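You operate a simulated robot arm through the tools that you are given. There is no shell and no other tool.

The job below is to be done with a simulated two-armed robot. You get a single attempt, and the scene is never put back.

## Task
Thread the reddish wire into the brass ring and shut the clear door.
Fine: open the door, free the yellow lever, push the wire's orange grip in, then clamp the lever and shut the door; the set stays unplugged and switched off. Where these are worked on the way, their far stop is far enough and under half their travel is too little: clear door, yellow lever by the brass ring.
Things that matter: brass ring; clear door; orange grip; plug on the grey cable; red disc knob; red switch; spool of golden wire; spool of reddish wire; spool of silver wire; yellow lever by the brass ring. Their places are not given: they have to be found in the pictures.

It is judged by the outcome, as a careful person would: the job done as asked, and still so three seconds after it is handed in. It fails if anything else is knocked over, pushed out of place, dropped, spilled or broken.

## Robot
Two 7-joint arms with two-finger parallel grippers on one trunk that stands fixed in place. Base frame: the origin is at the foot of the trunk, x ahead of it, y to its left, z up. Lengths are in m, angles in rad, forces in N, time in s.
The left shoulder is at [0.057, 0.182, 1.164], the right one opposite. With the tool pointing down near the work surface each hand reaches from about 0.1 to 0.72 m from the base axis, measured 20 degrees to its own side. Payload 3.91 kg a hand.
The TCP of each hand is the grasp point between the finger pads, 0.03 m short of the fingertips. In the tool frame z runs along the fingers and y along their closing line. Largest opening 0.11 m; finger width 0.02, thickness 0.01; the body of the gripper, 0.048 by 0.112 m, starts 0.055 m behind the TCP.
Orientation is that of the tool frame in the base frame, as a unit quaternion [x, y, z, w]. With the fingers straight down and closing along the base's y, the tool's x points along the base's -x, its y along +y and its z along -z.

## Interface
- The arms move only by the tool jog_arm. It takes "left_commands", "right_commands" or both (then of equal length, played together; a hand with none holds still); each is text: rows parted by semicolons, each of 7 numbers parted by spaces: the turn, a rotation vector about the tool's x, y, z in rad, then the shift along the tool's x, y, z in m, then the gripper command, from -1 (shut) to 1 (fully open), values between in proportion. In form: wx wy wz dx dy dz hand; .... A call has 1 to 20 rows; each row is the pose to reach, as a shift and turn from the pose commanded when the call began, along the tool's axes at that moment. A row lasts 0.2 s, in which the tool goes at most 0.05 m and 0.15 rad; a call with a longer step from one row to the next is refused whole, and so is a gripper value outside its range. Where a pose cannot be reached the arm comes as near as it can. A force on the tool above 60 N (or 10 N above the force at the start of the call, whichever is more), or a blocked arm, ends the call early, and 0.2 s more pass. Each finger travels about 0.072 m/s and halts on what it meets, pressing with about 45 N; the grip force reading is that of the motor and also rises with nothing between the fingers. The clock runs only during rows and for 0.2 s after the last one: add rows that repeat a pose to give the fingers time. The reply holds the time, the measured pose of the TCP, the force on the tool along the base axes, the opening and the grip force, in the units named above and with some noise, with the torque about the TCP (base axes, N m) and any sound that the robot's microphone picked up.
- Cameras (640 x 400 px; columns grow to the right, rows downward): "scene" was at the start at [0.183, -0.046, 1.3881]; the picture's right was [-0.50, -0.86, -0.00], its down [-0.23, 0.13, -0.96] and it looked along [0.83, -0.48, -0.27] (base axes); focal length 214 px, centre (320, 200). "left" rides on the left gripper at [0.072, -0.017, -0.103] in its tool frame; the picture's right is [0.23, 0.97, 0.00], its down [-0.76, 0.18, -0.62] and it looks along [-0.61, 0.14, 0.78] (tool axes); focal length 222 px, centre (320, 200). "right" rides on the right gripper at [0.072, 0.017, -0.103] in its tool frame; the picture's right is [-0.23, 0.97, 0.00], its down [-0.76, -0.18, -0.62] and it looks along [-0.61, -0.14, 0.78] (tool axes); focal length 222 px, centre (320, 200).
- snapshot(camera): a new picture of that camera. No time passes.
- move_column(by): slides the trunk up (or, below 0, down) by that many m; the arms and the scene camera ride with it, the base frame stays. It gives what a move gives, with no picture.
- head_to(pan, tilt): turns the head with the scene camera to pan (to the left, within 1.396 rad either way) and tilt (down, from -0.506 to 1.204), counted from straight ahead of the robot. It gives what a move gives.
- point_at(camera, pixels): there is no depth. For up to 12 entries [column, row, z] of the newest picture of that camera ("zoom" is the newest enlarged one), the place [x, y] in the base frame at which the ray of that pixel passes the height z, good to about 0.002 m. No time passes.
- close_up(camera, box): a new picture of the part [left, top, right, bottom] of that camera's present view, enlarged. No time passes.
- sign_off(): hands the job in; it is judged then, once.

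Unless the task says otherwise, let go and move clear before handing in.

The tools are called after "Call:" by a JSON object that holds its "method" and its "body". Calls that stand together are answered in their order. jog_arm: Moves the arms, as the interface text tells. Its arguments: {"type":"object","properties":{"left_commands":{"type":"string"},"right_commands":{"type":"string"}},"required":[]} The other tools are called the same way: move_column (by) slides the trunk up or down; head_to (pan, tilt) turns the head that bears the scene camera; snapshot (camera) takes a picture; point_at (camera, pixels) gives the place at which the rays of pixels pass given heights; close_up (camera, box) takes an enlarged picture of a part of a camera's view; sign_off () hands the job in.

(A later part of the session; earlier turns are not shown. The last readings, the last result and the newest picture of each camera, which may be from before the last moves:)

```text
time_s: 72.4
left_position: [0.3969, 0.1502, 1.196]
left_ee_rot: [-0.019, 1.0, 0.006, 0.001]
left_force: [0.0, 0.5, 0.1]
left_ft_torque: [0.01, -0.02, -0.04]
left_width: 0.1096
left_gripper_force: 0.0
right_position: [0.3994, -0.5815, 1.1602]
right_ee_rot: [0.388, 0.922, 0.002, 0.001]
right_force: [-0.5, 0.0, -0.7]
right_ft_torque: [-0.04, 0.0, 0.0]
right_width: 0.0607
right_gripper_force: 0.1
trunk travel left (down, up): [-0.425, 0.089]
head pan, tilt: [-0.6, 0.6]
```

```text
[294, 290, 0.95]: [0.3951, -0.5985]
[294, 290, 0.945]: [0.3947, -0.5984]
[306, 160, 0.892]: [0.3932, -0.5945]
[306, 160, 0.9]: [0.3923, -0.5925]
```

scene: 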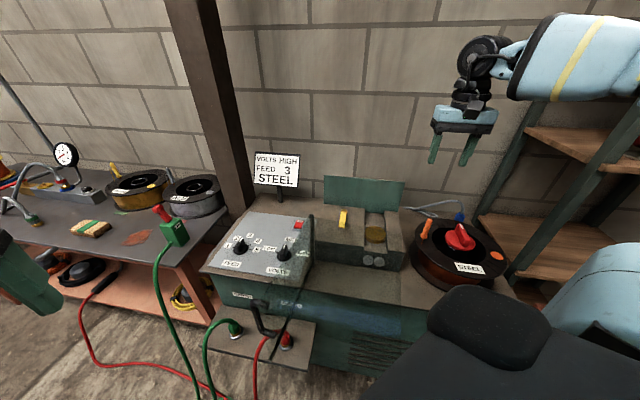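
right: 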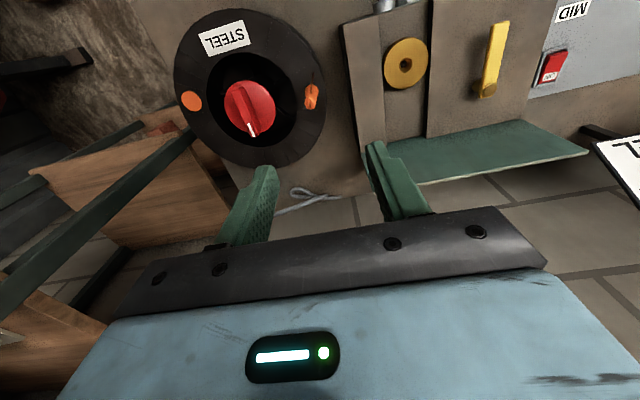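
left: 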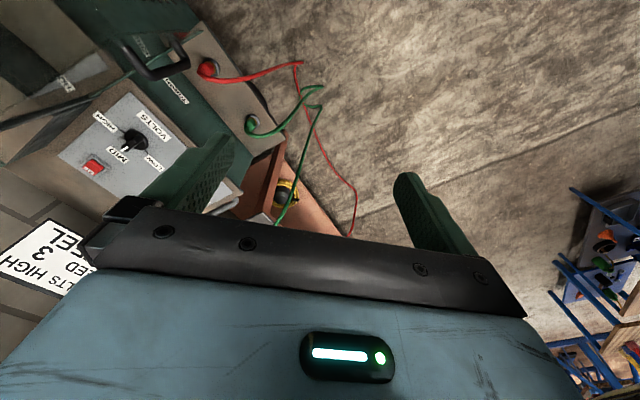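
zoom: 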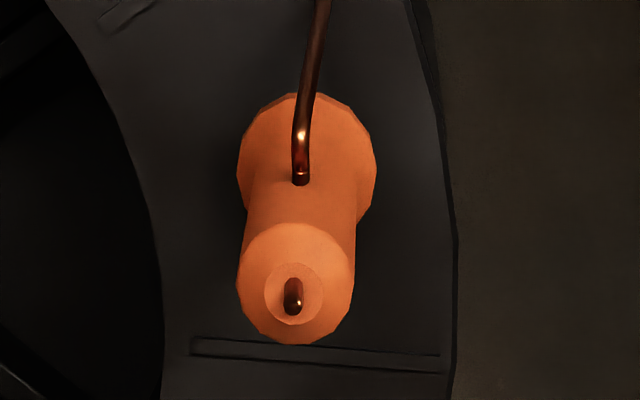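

The grip axis is at about (0.394,-0.594). I'll lower the open fingers around its upper part to TCP z≈0.954 and close.

Call:
{"method": "jog_arm", "body": {"right_commands": "0 0 0 -0.0026 -0.006 0.045 0.1; 0 0 0 -0.0052 -0.0126 0.09 0.1; 0 0 0 -0.0052 -0.0126 0.135 0.1; 0 0 0 -0.0052 -0.0126 0.175 0.1; 0 0 0 -0.0052 -0.0126 0.206 0.1; 0 0 0 -0.0052 -0.0126 0.206 0.1"}}

Call:
{"method": "close_up", "body": {"camera": "scene", "box": [390, 180, 480, 260]}}

Call:
{"method": "snapshot", "body": {"camera": "right"}}

```text
time_s: 73.8
left_position: [0.3966, 0.1513, 1.1952]
left_ee_rot: [-0.019, 1.0, 0.006, 0.001]
left_force: [0.6, 0.4, -0.4]
left_ft_torque: [-0.01, -0.01, 0.0]
left_width: 0.11
left_gripper_force: 0.2
right_position: [0.3952, -0.5933, 0.953]
right_ee_rot: [0.388, 0.921, 0.002, 0.0]
right_force: [0.1, 0.2, 0.3]
right_ft_torque: [-0.03, 0.01, 0.04]
right_width: 0.0607
right_gripper_force: 0.0
trunk travel left (down, up): [-0.425, 0.089]
head pan, tilt: [-0.6, 0.6]
```

```text
5.00 times, centred on (435, 220) of scene
```

zoom: 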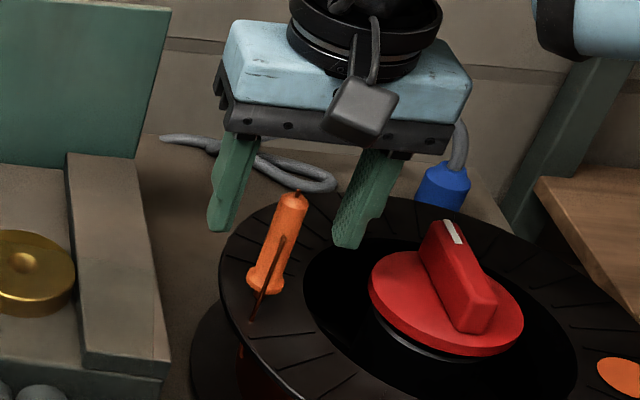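

```text
taken
```

right: 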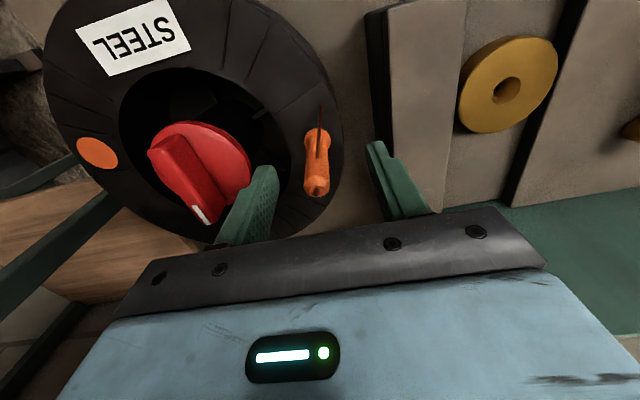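

The nose appears at (316,187) in the wrist view, right where the TCP projects (320,189), so the grip is centred between the pads. I'll close on it.

Call:
{"method": "jog_arm", "body": {"right_commands": "0 0 0 0 0 0 -0.5; 0 0 0 0 0 0 -1; 0 0 0 0 0 0 -1; 0 0 0 0 0 0 -1"}}

Call:
{"method": "close_up", "body": {"camera": "scene", "box": [390, 180, 480, 260]}}

```text
time_s: 74.8
left_position: [0.3974, 0.1495, 1.1945]
left_ee_rot: [-0.019, 1.0, 0.007, 0.0]
left_force: [-0.2, -0.6, 0.0]
left_ft_torque: [-0.02, 0.03, 0.01]
left_width: 0.1101
left_gripper_force: 0.1
right_position: [0.3946, -0.5936, 0.9527]
right_ee_rot: [0.388, 0.922, 0.002, 0.0]
right_force: [-1.3, -2.6, -0.2]
right_ft_torque: [-0.2, 0.15, 0.03]
right_width: 0.014
right_gripper_force: 45.7
trunk travel left (down, up): [-0.425, 0.089]
head pan, tilt: [-0.6, 0.6]
```

```text
5.00 times, centred on (435, 220) of scene
```

zoom: 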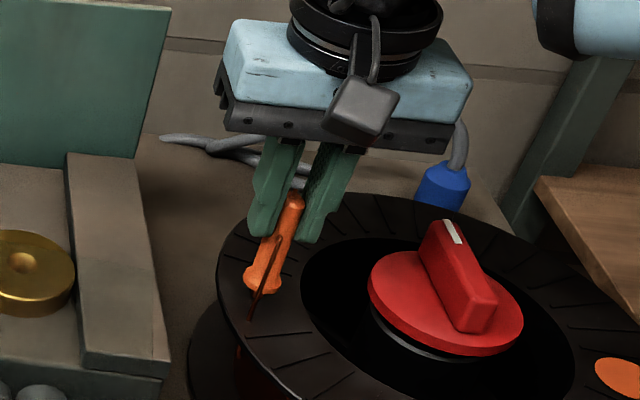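

The grip is held (14 mm wide, 46 N). I'll lift it slowly by 6 cm and watch whether the brown stub stays on the spool.

Call:
{"method": "jog_arm", "body": {"right_commands": "0 0 0 0 0 -0.01 -1; 0 0 0 0 0 -0.02 -1; 0 0 0 0 0 -0.035 -1; 0 0 0 0 0 -0.05 -1; 0 0 0 0 0 -0.06 -1; 0 0 0 0 0 -0.06 -1"}}

Call:
{"method": "close_up", "body": {"camera": "scene", "box": [390, 180, 480, 260]}}

Call:
{"method": "snapshot", "body": {"camera": "right"}}

```text
time_s: 76.2
left_position: [0.397, 0.1499, 1.1952]
left_ee_rot: [-0.019, 1.0, 0.008, 0.001]
left_force: [0.3, 0.6, -0.5]
left_ft_torque: [0.03, 0.01, 0.04]
left_width: 0.1101
left_gripper_force: 0.1
right_position: [0.3953, -0.5937, 1.0154]
right_ee_rot: [0.389, 0.921, 0.001, 0.0]
right_force: [0.2, 0.8, -0.1]
right_ft_torque: [-0.01, 0.02, 0.02]
right_width: 0.014
right_gripper_force: 45.3
trunk travel left (down, up): [-0.425, 0.089]
head pan, tilt: [-0.6, 0.6]
```

```text
5.00 times, centred on (435, 220) of scene
```

zoom: 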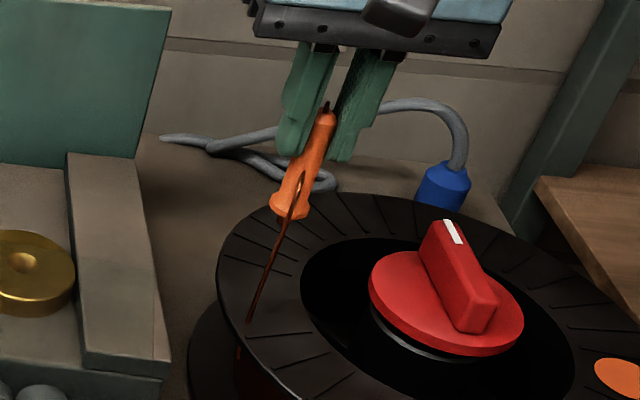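

```text
taken
```

right: 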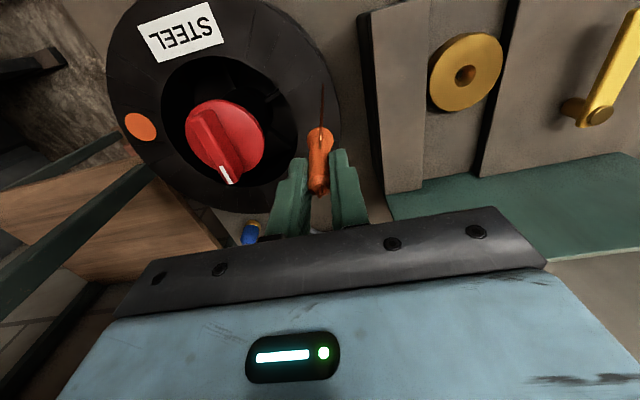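

The grip came up freely and the wire stretches after it. I'll enlarge the grip's lower end and the spot where it stood.

Call:
{"method": "close_up", "body": {"camera": "scene", "box": [418, 200, 446, 230]}}

Call:
{"method": "close_up", "body": {"camera": "scene", "box": [412, 222, 436, 248]}}

```text
13.33 times, centred on (432, 215) of scene
```

zoom: 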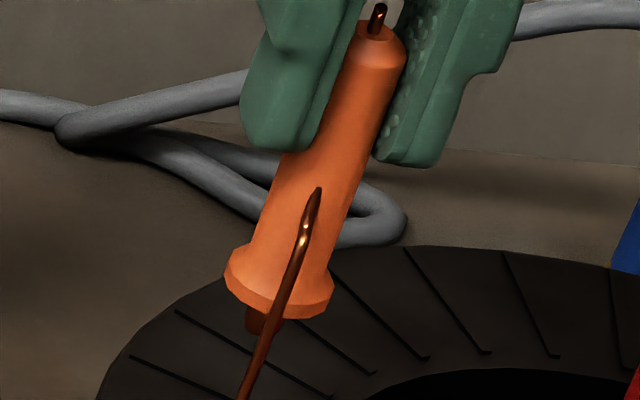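

```text
15.38 times, centred on (424, 235) of scene
```

zoom: 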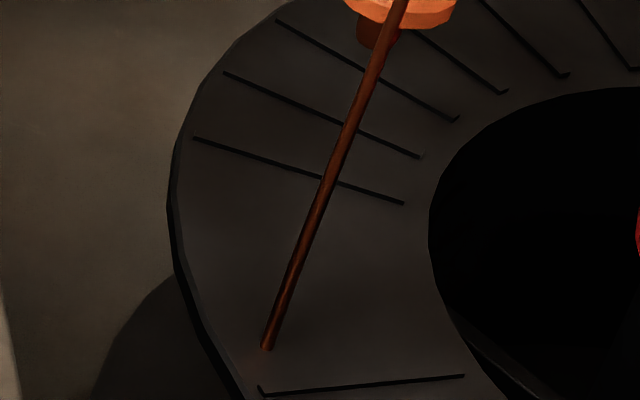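

The brown stub came up with the grip, so it is part of it: a short pin below the collar, with nothing left on the spool. So the grip has a pin at the bottom and a wire tip at the top; to judge which end is meant to enter the ring, I'll compare with how the blue plug is built and look at both ends and the ring once more.

Call:
{"method": "close_up", "body": {"camera": "scene", "box": [445, 195, 475, 225]}}

Call:
{"method": "close_up", "body": {"camera": "scene", "box": [420, 215, 434, 230]}}

Call:
{"method": "close_up", "body": {"camera": "right", "box": [425, 25, 505, 115]}}

Call:
{"method": "close_up", "body": {"camera": "right", "box": [290, 80, 345, 210]}}

```text
13.33 times, centred on (460, 210) of scene
```

zoom: 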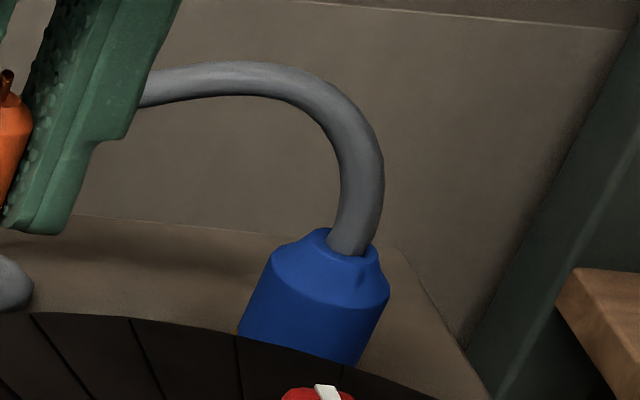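

```text
16.00 times, centred on (427, 222) of scene
```

zoom: 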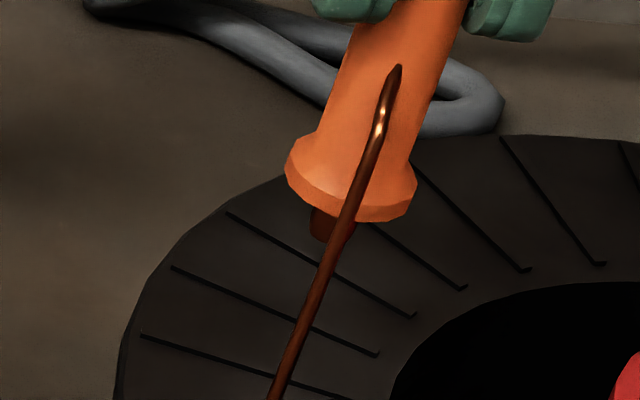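

```text
4.44 times, centred on (465, 70) of right
```

zoom: 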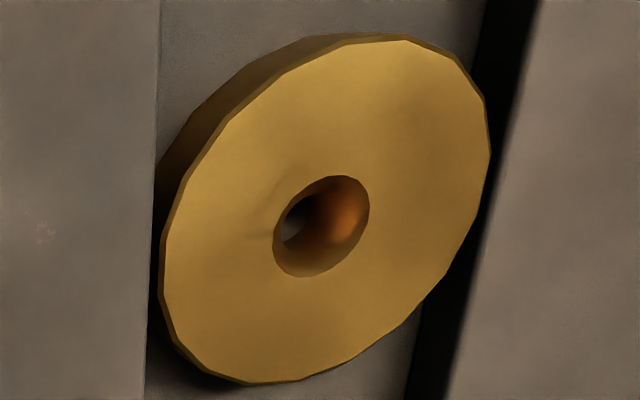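

```text
3.08 times, centred on (318, 145) of right
```

zoom: 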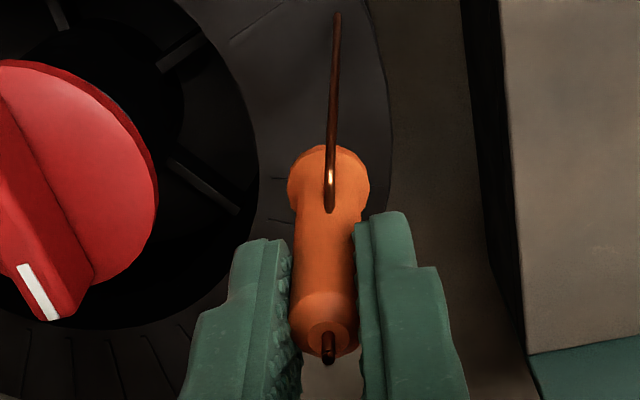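

The plug is built the same way: chamfered end on top as the handle end, contact end down. The grip's copper-coloured pin under the collar is common to all three grips, and it stood pin-down, so it is the end made for the ring's funnel, with the orange body as the handle; no turning over is needed. I'll re-measure the ring hole from the present view.

Call:
{"method": "point_at", "body": {"camera": "right", "pixels": [[465.2, 75.9, 0.876], [465.2, 75.9, 0.866], [319.6, 187.2, 1.0127]]}}

Call:
{"method": "close_up", "body": {"camera": "scene", "box": [362, 220, 392, 246]}}

Call:
{"method": "point_at", "body": {"camera": "zoom", "pixels": [[320, 200, 0.876], [320, 180, 0.876], [300, 200, 0.876]]}}

```text
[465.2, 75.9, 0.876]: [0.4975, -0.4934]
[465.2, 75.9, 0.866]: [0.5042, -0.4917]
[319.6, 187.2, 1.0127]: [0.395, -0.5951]
```

```text
15.38 times, centred on (377, 233) of scene
```

zoom: 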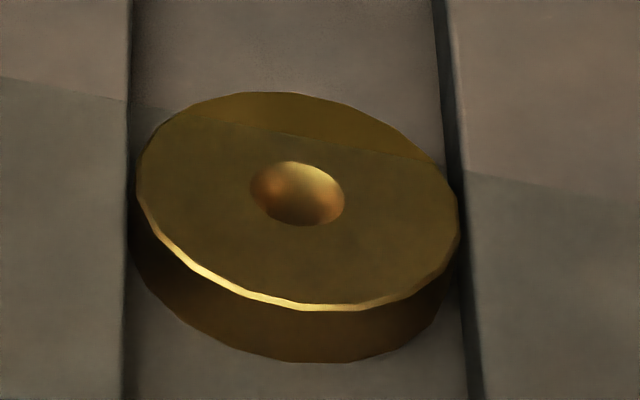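

```text
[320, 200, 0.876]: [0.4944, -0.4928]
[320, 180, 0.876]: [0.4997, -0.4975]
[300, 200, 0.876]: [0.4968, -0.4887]
```

Hole centre settles at (0.4995,-0.493,0.8735); the grip axis is at (0.395,-0.5945). I'll carry the grip straight left by 0.1457 m at this height, then pause above the ring to check alignment.

Call:
{"method": "jog_arm", "body": {"right_commands": "0 0 0 0 0.03 0 -1; 0 0 0 0 0.065 0 -1; 0 0 0 0 0.10 0 -1; 0 0 0 0 0.13 0 -1; 0 0 0 0 0.1457 0 -1; 0 0 0 0 0.1457 0.02 -1; 0 0 0 0 0.1457 0.04 -1; 0 0 0 0 0.1457 0.04 -1"}}

Call:
{"method": "close_up", "body": {"camera": "scene", "box": [345, 185, 415, 255]}}

Call:
{"method": "close_up", "body": {"camera": "right", "box": [270, 80, 370, 220]}}

```text
time_s: 78.0
left_position: [0.3966, 0.149, 1.1947]
left_ee_rot: [-0.02, 1.0, 0.006, 0.001]
left_force: [0.7, 0.0, -0.4]
left_ft_torque: [-0.01, 0.0, 0.02]
left_width: 0.1098
left_gripper_force: 0.1
right_position: [0.4982, -0.4926, 0.9748]
right_ee_rot: [0.389, 0.921, 0.002, 0.001]
right_force: [0.4, -0.3, -1.2]
right_ft_torque: [0.01, 0.0, -0.03]
right_width: 0.014
right_gripper_force: 45.0
trunk travel left (down, up): [-0.425, 0.089]
head pan, tilt: [-0.6, 0.6]
```

```text
5.71 times, centred on (380, 220) of scene
```

zoom: 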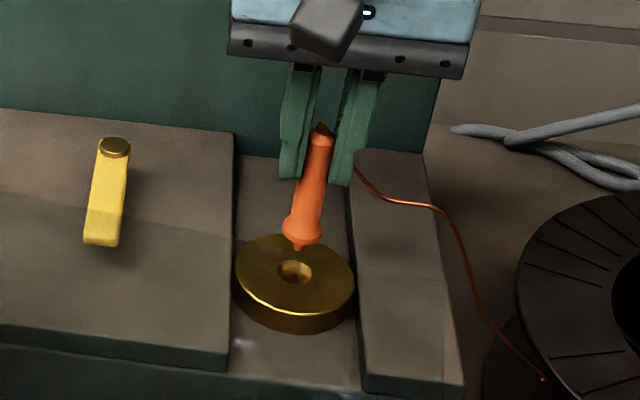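

```text
2.86 times, centred on (320, 150) of right
```

zoom: 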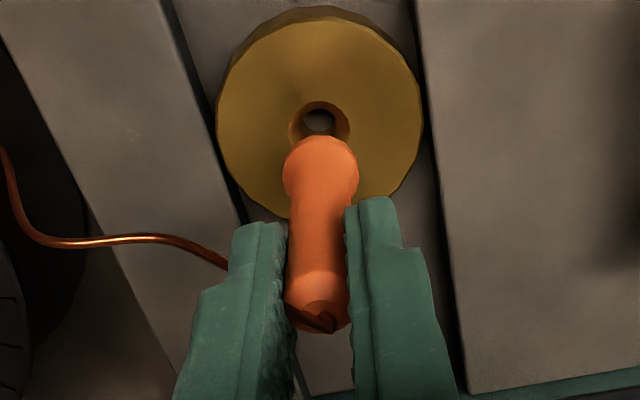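

The wire now runs from the spool to the grip's top end, confirming the lower pin is the end to insert; it hovers just over the funnel (pin (299,250), hole (295,270) in the scene zoom). I'll lower 1.5 cm and check again.

Call:
{"method": "jog_arm", "body": {"right_commands": "0 0 0 0.001 0 0.007 -1; 0 0 0 0.001 0 0.014 -1; 0 0 0 0.001 0 0.014 -1"}}

Call:
{"method": "close_up", "body": {"camera": "scene", "box": [360, 205, 395, 245]}}

Call:
{"method": "close_up", "body": {"camera": "right", "box": [290, 100, 350, 200]}}

```text
time_s: 78.8
left_position: [0.3966, 0.1491, 1.1952]
left_ee_rot: [-0.019, 1.0, 0.007, 0.0]
left_force: [-0.8, -0.3, -0.4]
left_ft_torque: [-0.01, -0.02, -0.01]
left_width: 0.1099
left_gripper_force: 0.1
right_position: [0.4987, -0.4923, 0.9596]
right_ee_rot: [0.388, 0.921, 0.001, 0.001]
right_force: [-0.7, -0.1, -0.2]
right_ft_torque: [0.02, 0.03, -0.01]
right_width: 0.0138
right_gripper_force: 45.1
trunk travel left (down, up): [-0.425, 0.089]
head pan, tilt: [-0.6, 0.6]
```

```text
10.00 times, centred on (378, 225) of scene
```

zoom: 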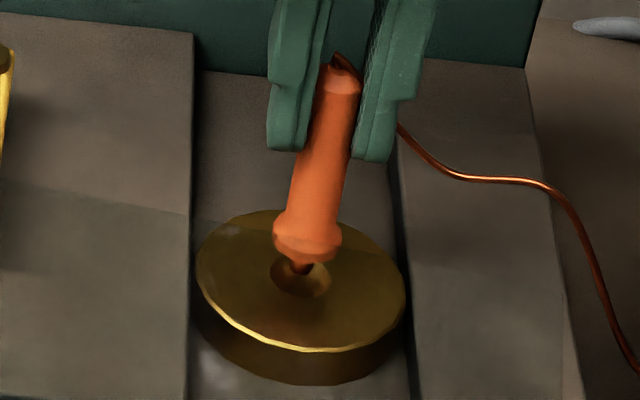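

```text
4.00 times, centred on (320, 150) of right
```

zoom: 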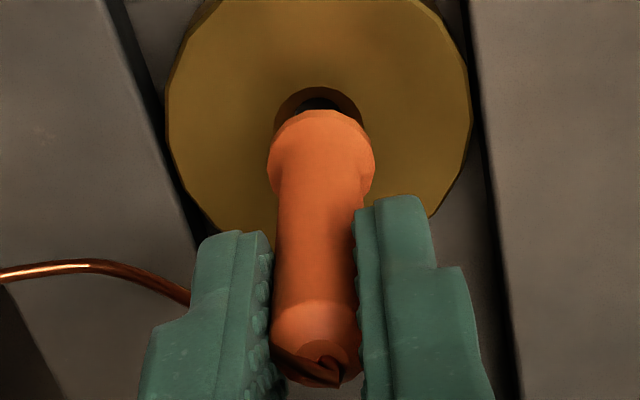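

The pin tip is now entering the funnel (scene zoom (300,268) over hole (300,278)) and the tool axis lines up with the hole within ~1 mm in the wrist view. I'll keep lowering in small steps, watching the force.

Call:
{"method": "jog_arm", "body": {"right_commands": "0 0 0 0 0 0.004 -1; 0 0 0 0 0 0.008 -1; 0 0 0 0 0 0.012 -1; 0 0 0 0 0 0.012 -1"}}

Call:
{"method": "close_up", "body": {"camera": "scene", "box": [360, 205, 395, 245]}}

Call:
{"method": "close_up", "body": {"camera": "right", "box": [290, 100, 350, 200]}}

```text
time_s: 79.8
left_position: [0.3961, 0.151, 1.1953]
left_ee_rot: [-0.019, 1.0, 0.005, 0.001]
left_force: [0.6, -0.7, -0.3]
left_ft_torque: [0.03, -0.01, 0.02]
left_width: 0.1099
left_gripper_force: 0.1
right_position: [0.4979, -0.4924, 0.9479]
right_ee_rot: [0.388, 0.921, 0.0, 0.0]
right_force: [0.2, 0.3, -1.0]
right_ft_torque: [-0.01, -0.01, 0.0]
right_width: 0.0141
right_gripper_force: 45.0
trunk travel left (down, up): [-0.425, 0.089]
head pan, tilt: [-0.6, 0.6]
```

```text
10.00 times, centred on (378, 225) of scene
```

zoom: 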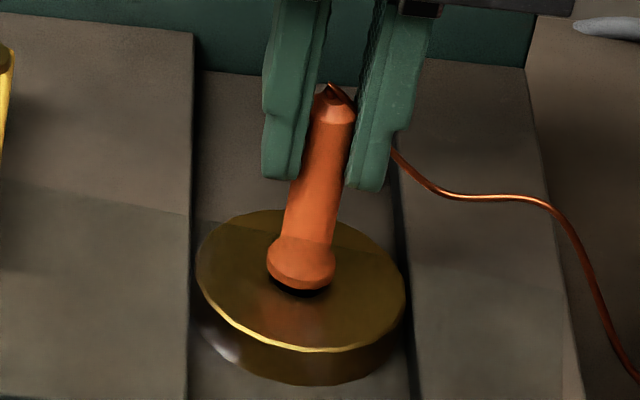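

```text
4.00 times, centred on (320, 150) of right
```

zoom: 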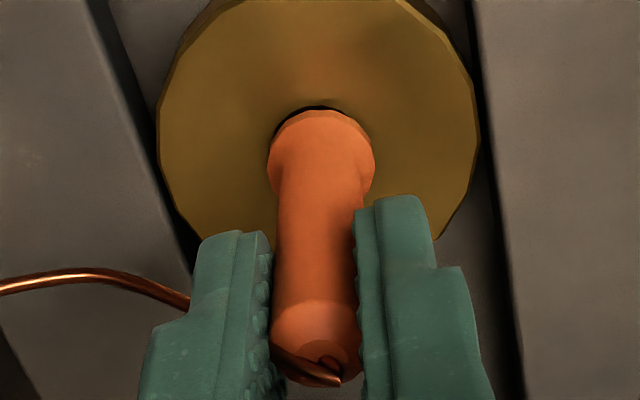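

The pin is inside the funnel with the collar just above the ring, still no force. I'll press down further in 2.5 mm steps until it seats.

Call:
{"method": "jog_arm", "body": {"right_commands": "0 0 0 0 0 0.0025 -1; 0 0 0 0 0 0.005 -1; 0 0 0 0 0 0.0075 -1; 0 0 0 0 0 0.010 -1; 0 0 0 0 0 0.010 -1"}}

Call:
{"method": "close_up", "body": {"camera": "scene", "box": [360, 205, 395, 245]}}

Call:
{"method": "close_up", "body": {"camera": "right", "box": [290, 100, 350, 200]}}

```text
time_s: 81.0
left_position: [0.3936, 0.1526, 1.1968]
left_ee_rot: [-0.019, 1.0, 0.007, 0.002]
left_force: [0.8, -0.5, 0.0]
left_ft_torque: [0.03, 0.0, 0.0]
left_width: 0.11
left_gripper_force: 0.1
right_position: [0.4979, -0.4891, 0.9432]
right_ee_rot: [0.389, 0.921, 0.002, 0.006]
right_force: [-6.2, -12.2, 42.4]
right_ft_torque: [-0.56, 0.44, -0.02]
right_width: 0.0141
right_gripper_force: 44.9
trunk travel left (down, up): [-0.425, 0.089]
head pan, tilt: [-0.6, 0.6]
```

```text
10.00 times, centred on (378, 225) of scene
```

zoom: 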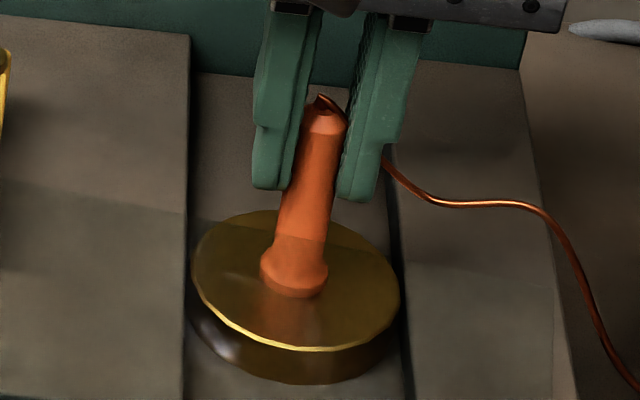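

```text
4.00 times, centred on (320, 150) of right
```

zoom: 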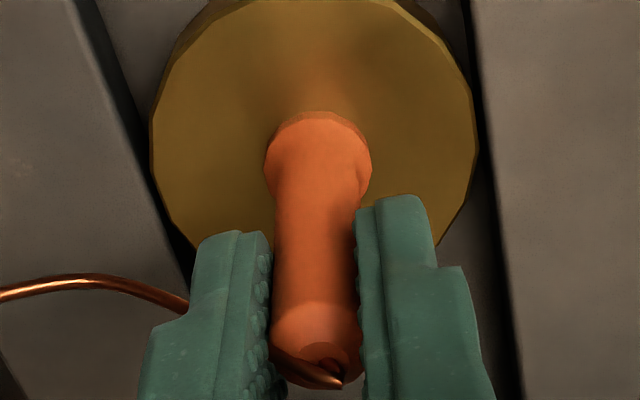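

The hand feels 42 N upward and the collar now covers the hole: the grip is seated. I'll open the fingers in place and see that it stays.

Call:
{"method": "jog_arm", "body": {"right_commands": "0 0 0 0 0 0.006 -0.6; 0 0 0 0 0 0.004 0; 0 0 0 0 0 0.004 0.1; 0 0 0 0 0 0.004 0.1"}}

Call:
{"method": "close_up", "body": {"camera": "scene", "box": [355, 195, 400, 245]}}

Call:
{"method": "close_up", "body": {"camera": "right", "box": [270, 90, 370, 210]}}

```text
time_s: 82.0
left_position: [0.3967, 0.1512, 1.1945]
left_ee_rot: [-0.019, 1.0, 0.006, 0.001]
left_force: [0.1, 0.1, -0.1]
left_ft_torque: [0.0, 0.05, 0.01]
left_width: 0.11
left_gripper_force: 0.0
right_position: [0.4993, -0.4906, 0.9353]
right_ee_rot: [0.388, 0.922, 0.001, 0.0]
right_force: [-0.2, -0.8, 0.1]
right_ft_torque: [0.02, 0.03, -0.02]
right_width: 0.0604
right_gripper_force: 0.0
trunk travel left (down, up): [-0.425, 0.089]
head pan, tilt: [-0.6, 0.6]
```

```text
8.00 times, centred on (378, 220) of scene
```

zoom: 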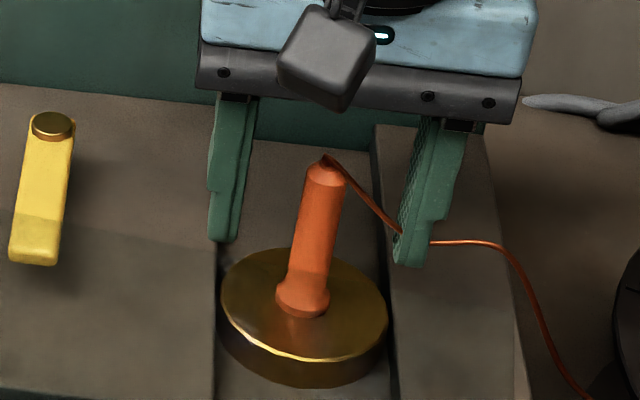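

```text
3.33 times, centred on (320, 150) of right
```

zoom: 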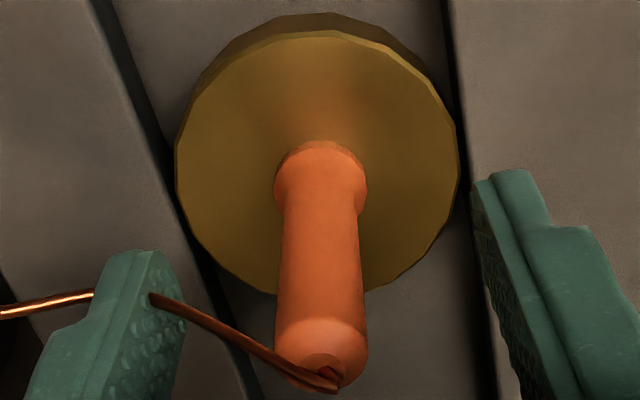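

The grip stands by itself in the ring with the collar flush on top. I'll raise the open fingers straight up and verify it stays.

Call:
{"method": "jog_arm", "body": {"right_commands": "0 0 0 0 0 -0.02 0.1; 0 0 0 0 0 -0.05 0.1; 0 0 0 0 0 -0.085 0.1; 0 0 0 0 0 -0.12 0.1; 0 0 0 0 0 -0.14 0.1; 0 0 0 0 0 -0.14 0.1"}}

Call:
{"method": "close_up", "body": {"camera": "scene", "box": [310, 180, 440, 270]}}

Call:
{"method": "snapshot", "body": {"camera": "right"}}

```text
time_s: 83.4
left_position: [0.3961, 0.1505, 1.1952]
left_ee_rot: [-0.02, 1.0, 0.006, 0.0]
left_force: [0.2, -0.1, 0.0]
left_ft_torque: [0.0, 0.03, -0.01]
left_width: 0.1098
left_gripper_force: 0.1
right_position: [0.4992, -0.4923, 1.0736]
right_ee_rot: [0.388, 0.921, 0.002, 0.0]
right_force: [0.3, 0.1, 0.6]
right_ft_torque: [0.02, 0.01, 0.0]
right_width: 0.0605
right_gripper_force: 0.0
trunk travel left (down, up): [-0.425, 0.089]
head pan, tilt: [-0.6, 0.6]
```

```text
4.44 times, centred on (375, 225) of scene
```

zoom: 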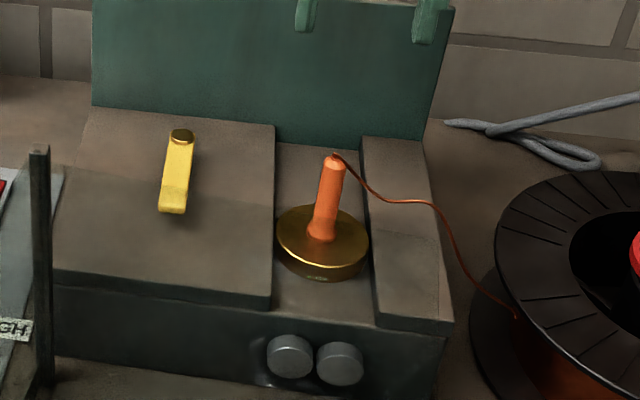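

```text
taken
```

right: 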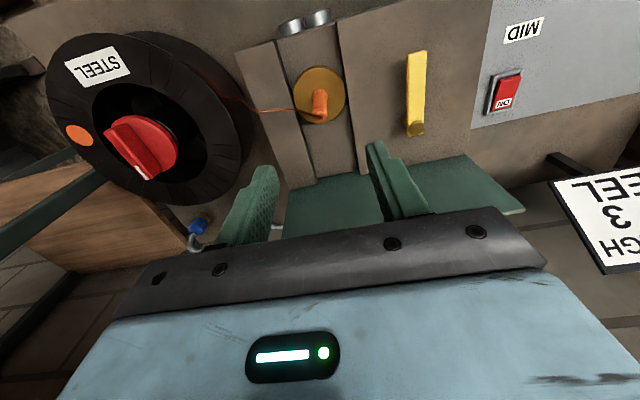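

The grip stays in the ring (zoom (325,205)), wire running to the spool. Next the lever must go back to its clamped position: I'll close the fingers, turn the tool to the heading that kept the camera clear, and come above the lever's right side.

Call:
{"method": "jog_arm", "body": {"right_commands": "-0.0133 -0.0315 -0.1329 0.002 0.0125 -0.01 -1; -0.0267 -0.0631 -0.2658 0.004 0.025 -0.01 -1; -0.04 -0.0946 -0.3987 0.006 0.0377 -0.01 -1; -0.0533 -0.1261 -0.5315 0.008 0.05 0 -1; -0.0667 -0.1577 -0.6644 0.010 0.063 0.02 -1; -0.08 -0.1892 -0.7973 0.0117 0.0753 0.0436 -1; -0.08 -0.1892 -0.7973 0.0117 0.0753 0.0436 -1"}}

Call:
{"method": "close_up", "body": {"camera": "scene", "box": [300, 170, 430, 270]}}

Call:
{"method": "snapshot", "body": {"camera": "right"}}

```text
time_s: 85.0
left_position: [0.3967, 0.1501, 1.1946]
left_ee_rot: [-0.018, 1.0, 0.006, 0.0]
left_force: [0.5, -0.2, 1.0]
left_ft_torque: [-0.01, 0.01, 0.01]
left_width: 0.11
left_gripper_force: 0.0
right_position: [0.5448, -0.4309, 1.0309]
right_ee_rot: [-0.002, 0.995, 0.002, 0.102]
right_force: [-1.2, -0.3, 0.0]
right_ft_torque: [0.04, -0.03, 0.0]
right_width: 0.0
right_gripper_force: 37.3
trunk travel left (down, up): [-0.425, 0.089]
head pan, tilt: [-0.6, 0.6]
```

```text
4.00 times, centred on (365, 220) of scene
```

zoom: 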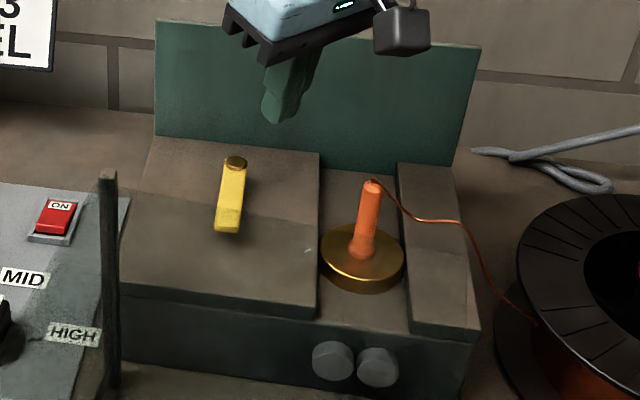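

```text
taken
```

right: 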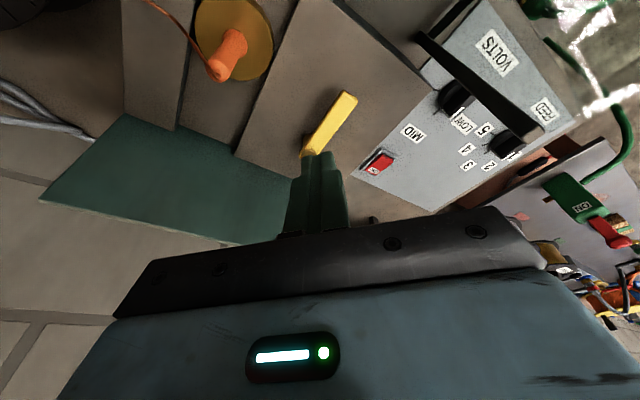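

The fingers are above the lever's right side at z 1.03. I'll verify the lever's present direction from the wrist view.

Call:
{"method": "point_at", "body": {"camera": "right", "pixels": [[340, 93, 0.902], [357, 99, 0.902], [303, 152, 0.902], [228, 45, 0.94]]}}

Call:
{"method": "close_up", "body": {"camera": "right", "box": [270, 70, 390, 200]}}

```text
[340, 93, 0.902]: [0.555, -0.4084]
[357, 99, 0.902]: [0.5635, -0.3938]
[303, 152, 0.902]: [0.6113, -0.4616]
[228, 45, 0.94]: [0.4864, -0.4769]
```

```text
3.08 times, centred on (330, 135) of right
```

zoom: 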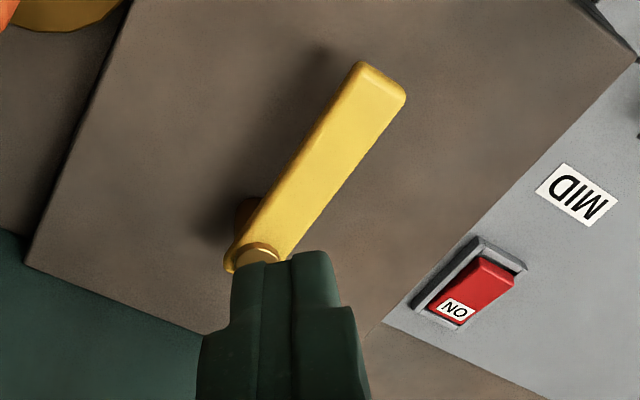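

The lever is at ψ≈1.63 (tip centre (0.559,-0.401)); the standing grip is well to its right. I'll lower the closed fingers just right of the lever tip.

Call:
{"method": "jog_arm", "body": {"right_commands": "0 0 0 0.0112 -0.0036 0.0385 -1; 0 0 0 0.0191 -0.0036 0.0777 -1; 0 0 0 0.0251 -0.0036 0.1071 -1; 0 0 0 0.0275 -0.0036 0.1189 -1; 0 0 0 0.0275 -0.0036 0.1189 -1"}}

Call:
{"method": "close_up", "body": {"camera": "scene", "box": [300, 170, 430, 270]}}

Call:
{"method": "snapshot", "body": {"camera": "right"}}

```text
time_s: 86.2
left_position: [0.3966, 0.1501, 1.1941]
left_ee_rot: [-0.02, 1.0, 0.007, 0.001]
left_force: [-0.1, 0.0, -0.3]
left_ft_torque: [0.01, 0.02, 0.0]
left_width: 0.1098
left_gripper_force: 0.1
right_position: [0.5412, -0.4344, 0.9092]
right_ee_rot: [-0.001, 0.995, 0.002, 0.102]
right_force: [-0.2, 0.2, -0.4]
right_ft_torque: [-0.02, 0.0, -0.03]
right_width: 0.0
right_gripper_force: 38.0
trunk travel left (down, up): [-0.425, 0.089]
head pan, tilt: [-0.6, 0.6]
```

```text
4.00 times, centred on (365, 220) of scene
```

zoom: 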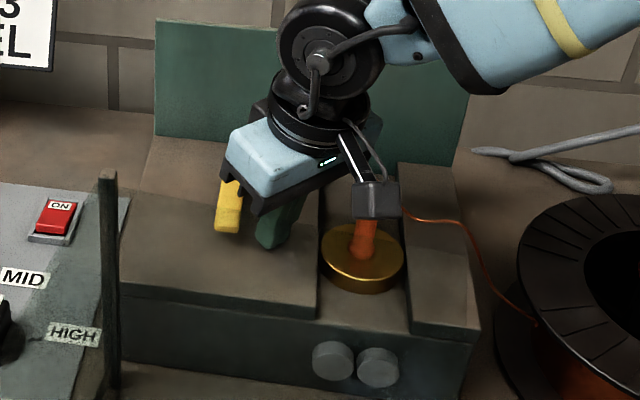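

```text
taken
```

right: 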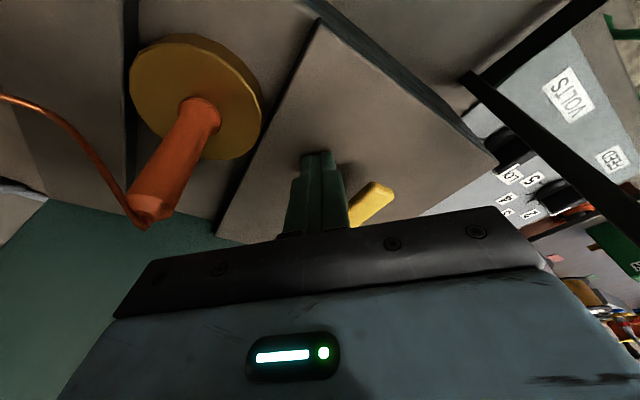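

The fingers stand just right of the lever (wrist view: fingers (318,190), lever (370,205)), clear of the grip. I'll sweep the lever back around its pivot, first half.

Call:
{"method": "jog_arm", "body": {"right_commands": "0 0 0 -0.0112 0.0136 0.0023 -1; 0 0 0 -0.0217 0.0284 0.0044 -1; 0 0 0 -0.0374 0.0410 0.0076 -1; 0 0 0 -0.0562 0.0483 0.0114 -1; 0 0 0 -0.0562 0.0483 0.0114 -1"}}

Call:
{"method": "close_up", "body": {"camera": "scene", "box": [300, 170, 430, 270]}}

Call:
{"method": "snapshot", "body": {"camera": "right"}}

```text
time_s: 87.4
left_position: [0.3974, 0.1507, 1.1948]
left_ee_rot: [-0.02, 1.0, 0.006, 0.001]
left_force: [0.4, 0.3, 0.3]
left_ft_torque: [-0.02, 0.02, 0.04]
left_width: 0.1099
left_gripper_force: 0.0
right_position: [0.5981, -0.3843, 0.9093]
right_ee_rot: [-0.001, 0.995, 0.002, 0.101]
right_force: [-0.6, -0.1, 0.4]
right_ft_torque: [0.0, -0.02, 0.01]
right_width: 0.0
right_gripper_force: 37.8
trunk travel left (down, up): [-0.425, 0.089]
head pan, tilt: [-0.6, 0.6]
```

```text
4.00 times, centred on (365, 220) of scene
```

zoom: 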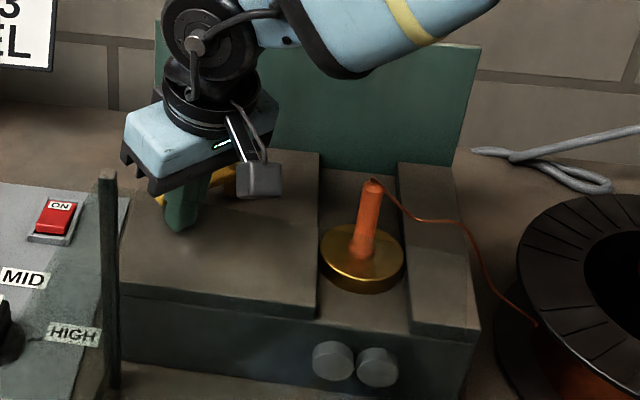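

```text
taken
```

right: 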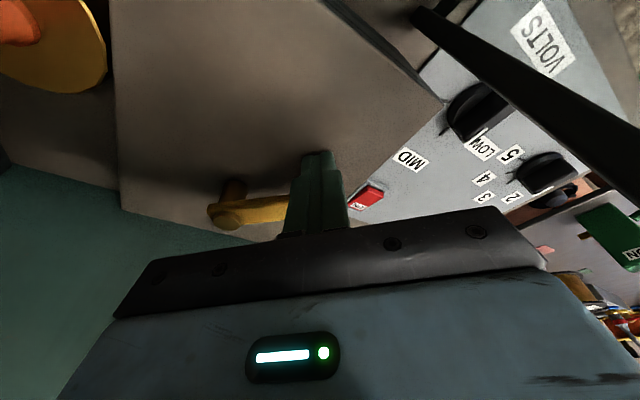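

The lever follows smoothly. I'll finish the sweep to its clamped stop.

Call:
{"method": "jog_arm", "body": {"right_commands": "0 0 0 -0.0200 0.0013 0.0041 -1; 0 0 0 -0.0394 -0.0036 0.0080 -1; 0 0 0 -0.0455 -0.0064 0.0092 -1; 0 0 0 -0.0482 -0.0083 0.0098 -1; 0 0 0 -0.0510 -0.0105 0.0103 -1; 0 0 0 -0.0510 -0.0105 0.0103 -1"}}

Call:
{"method": "close_up", "body": {"camera": "scene", "box": [300, 170, 430, 270]}}

Call:
{"method": "snapshot", "body": {"camera": "right"}}

```text
time_s: 88.8
left_position: [0.3937, 0.1516, 1.1969]
left_ee_rot: [-0.02, 1.0, 0.006, 0.002]
left_force: [-0.7, -0.9, -0.3]
left_ft_torque: [-0.01, 0.02, 0.0]
left_width: 0.11
left_gripper_force: 0.2
right_position: [0.6452, -0.3911, 0.9093]
right_ee_rot: [-0.003, 0.995, 0.001, 0.096]
right_force: [-34.4, 19.1, -5.0]
right_ft_torque: [0.26, 0.47, -0.04]
right_width: 0.0
right_gripper_force: 37.6
trunk travel left (down, up): [-0.425, 0.089]
head pan, tilt: [-0.6, 0.6]
```

```text
4.00 times, centred on (365, 220) of scene
```

zoom: 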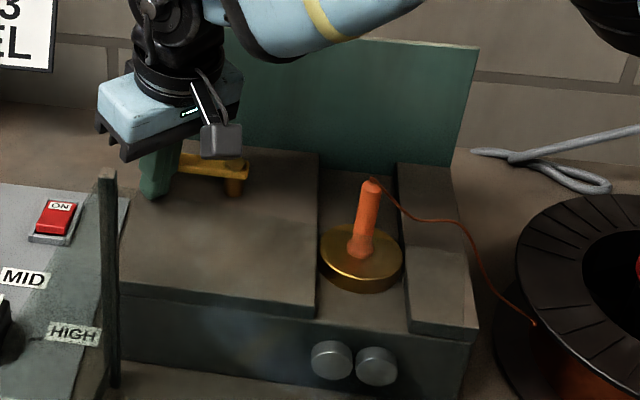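

```text
taken
```

right: 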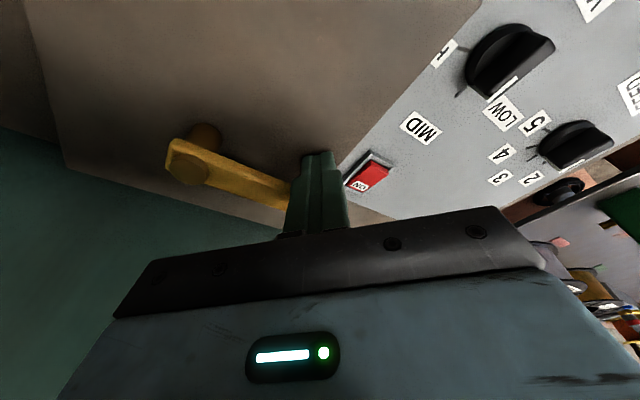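

The lever is back at its clamped stop (39 N reaction, bar parallel to the front). I'll back the finger off and lift, and at the same time move the left hand further left to make room for closing the door.

Call:
{"method": "jog_arm", "body": {"right_commands": "0 0 0 0.0078 0.0086 -0.0016 -1; 0 0 0 0.0018 0.0086 -0.031 -1; 0 0 0 -0.0061 0.0086 -0.0702 -1; 0 0 0 -0.0141 0.0086 -0.1094 -1; 0 0 0 -0.0201 0.0086 -0.1388 -1; 0 0 0 -0.0201 0.0086 -0.1388 -1", "left_commands": "0 0 0 0 0.01 0 1; 0 0 0 0 0.03 0 1; 0 0 0 0 0.06 0 1; 0 0 0 0 0.09 0 1; 0 0 0 0 0.12 0 1; 0 0 0 0 0.12 0 1"}}

Call:
{"method": "snapshot", "body": {"camera": "scene"}}

Call:
{"method": "snapshot", "body": {"camera": "right"}}

```text
time_s: 90.2
left_position: [0.3934, 0.2695, 1.1966]
left_ee_rot: [-0.018, 1.0, 0.007, 0.0]
left_force: [0.5, -1.2, 0.1]
left_ft_torque: [0.01, -0.03, -0.01]
left_width: 0.1099
left_gripper_force: 0.3
right_position: [0.6428, -0.3892, 1.048]
right_ee_rot: [-0.001, 0.995, 0.002, 0.1]
right_force: [0.7, -0.1, -0.6]
right_ft_torque: [0.01, 0.01, -0.01]
right_width: 0.0
right_gripper_force: 37.3
trunk travel left (down, up): [-0.425, 0.089]
head pan, tilt: [-0.6, 0.6]
```

```text
taken
```

scene: 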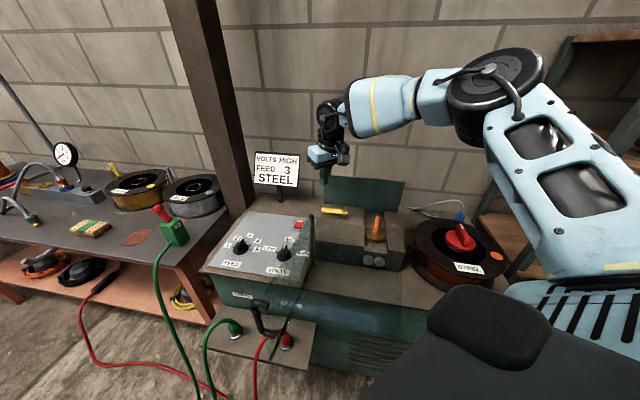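

```text
taken
```

right: 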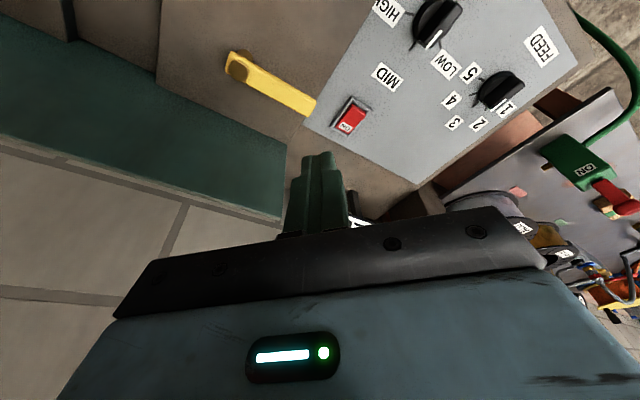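

The lever lies in its original direction. Now I'll locate the door handle precisely for closing, using scene and left-hand views, and confirm the lever angle.

Call:
{"method": "point_at", "body": {"camera": "right", "pixels": [[238, 66, 0.908], [314, 97, 0.902], [304, 114, 0.902]]}}

Call:
{"method": "close_up", "body": {"camera": "scene", "box": [230, 270, 330, 360]}}

Call:
{"method": "snapshot", "body": {"camera": "left"}}

```text
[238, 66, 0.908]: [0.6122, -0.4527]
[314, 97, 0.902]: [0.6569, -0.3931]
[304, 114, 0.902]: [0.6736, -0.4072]
```

```text
4.44 times, centred on (280, 315) of scene
```

zoom: 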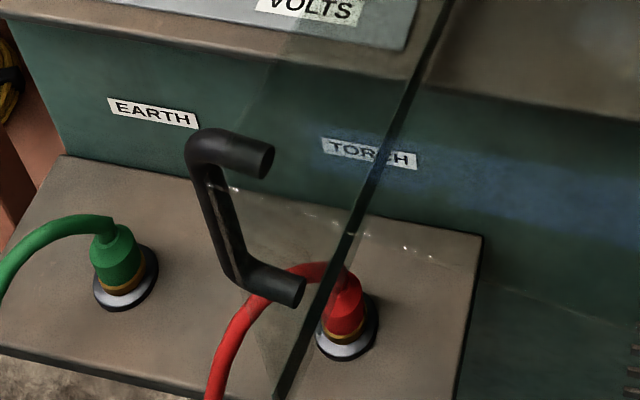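

```text
taken
```

left: 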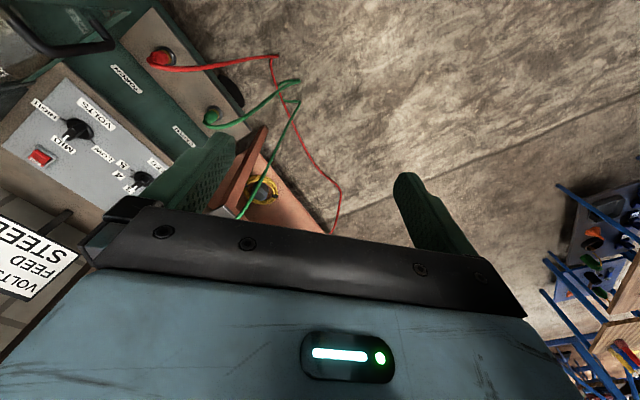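

Lever confirmed clamped (ψ≈0.01). The handle bar is at (0.434,-0.066), so the door stands at θ≈1.62 rad. I'll bring the closed right fingers over to the outer side of the handle at safe height.

Call:
{"method": "jog_arm", "body": {"right_commands": "0 0.022 0 0.0183 0.0392 -0.0051 -1; 0 0.044 0 0.0365 0.0784 -0.0102 -1; 0 0.067 0 0.0548 0.1176 -0.0152 -1; 0 0.089 0 0.0731 0.1568 -0.0203 -1; 0 0.111 0 0.0913 0.1961 -0.0254 -1; 0 0.133 0 0.1096 0.2353 -0.0305 -1; 0 0.156 0 0.1279 0.2745 -0.0355 -1; 0 0.178 0 0.1461 0.3137 -0.0406 -1; 0 0.2 0 0.1644 0.3529 -0.0457 -1; 0 0.2 0 0.1644 0.3529 -0.0457 -1"}}

Call:
{"method": "snapshot", "body": {"camera": "scene"}}

Call:
{"method": "snapshot", "body": {"camera": "right"}}

Call:
{"method": "snapshot", "body": {"camera": "left"}}

```text
time_s: 92.4
left_position: [0.391, 0.271, 1.1972]
left_ee_rot: [-0.019, 1.0, 0.006, 0.001]
left_force: [-0.5, 0.2, -0.3]
left_ft_torque: [0.03, -0.03, 0.0]
left_width: 0.1099
left_gripper_force: 0.1
right_position: [0.455, -0.1225, 1.0436]
right_ee_rot: [-0.001, 1.0, 0.002, 0.001]
right_force: [-0.2, 1.0, -0.7]
right_ft_torque: [0.0, -0.05, -0.02]
right_width: 0.0
right_gripper_force: 37.4
right hand out of reach, approached as far as the arm can: row 7, 8, 9, 10
trunk travel left (down, up): [-0.425, 0.089]
head pan, tilt: [-0.6, 0.6]
```

```text
taken
```

scene: 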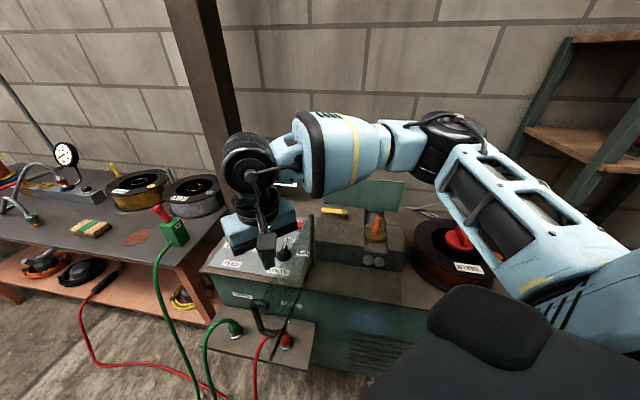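

```text
taken
```

right: 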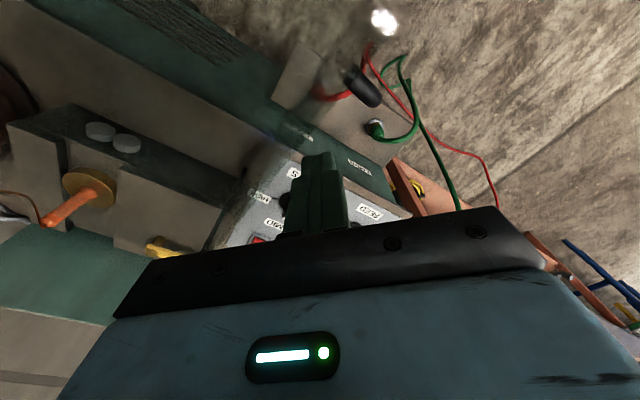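

```text
taken
```

left: 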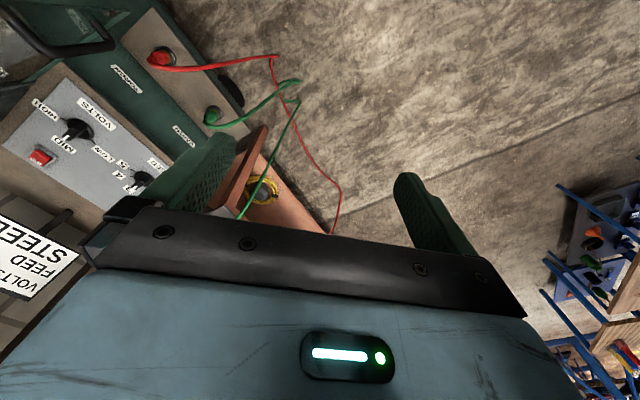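

The right arm cannot reach past y≈-0.12 here, so the left hand will do the first part of closing (the handle at (0.434,-0.066) is well within its reach). I'll first bring the right hand up and back to the right.

Call:
{"method": "jog_arm", "body": {"right_commands": "0 0 0 0 0 -0.04 -1; 0 0 0 0 -0.02 -0.08 -1; 0 0 0.1 0.008 -0.06 -0.10 -1; 0 0 0.2 0.016 -0.105 -0.11 -1; 0 0 0.3 0.024 -0.15 -0.116 -1; 0 0 0.4 0.032 -0.195 -0.116 -1; 0 0 0.5 0.04 -0.24 -0.116 -1; 0 0 0.6 0.048 -0.285 -0.116 -1; 0 0 0.7 0.052 -0.325 -0.116 -1; 0 0 0.8 0.055 -0.3575 -0.116 -1; 0 0 0.8 0.055 -0.3575 -0.116 -1"}}

Call:
{"method": "snapshot", "body": {"camera": "scene"}}

```text
time_s: 94.8
left_position: [0.3925, 0.2705, 1.1966]
left_ee_rot: [-0.02, 1.0, 0.006, 0.0]
left_force: [0.6, 0.9, 0.5]
left_ft_torque: [0.02, 0.02, 0.02]
left_width: 0.1101
left_gripper_force: 0.1
right_position: [0.3994, -0.4799, 1.1579]
right_ee_rot: [0.39, 0.921, 0.001, 0.0]
right_force: [-0.3, 0.5, 0.8]
right_ft_torque: [-0.02, 0.0, 0.04]
right_width: 0.0
right_gripper_force: 37.5
trunk travel left (down, up): [-0.425, 0.089]
head pan, tilt: [-0.6, 0.6]
```

```text
taken
```

scene: 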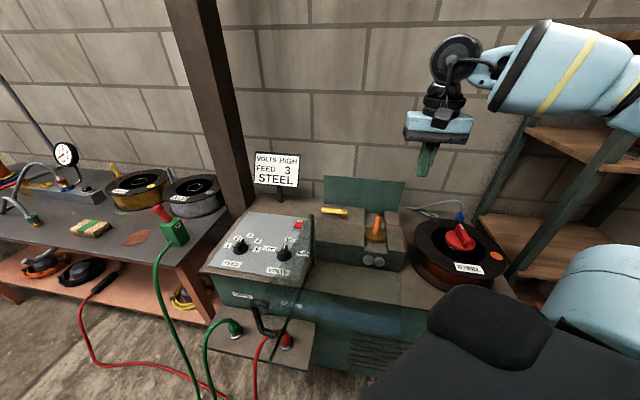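

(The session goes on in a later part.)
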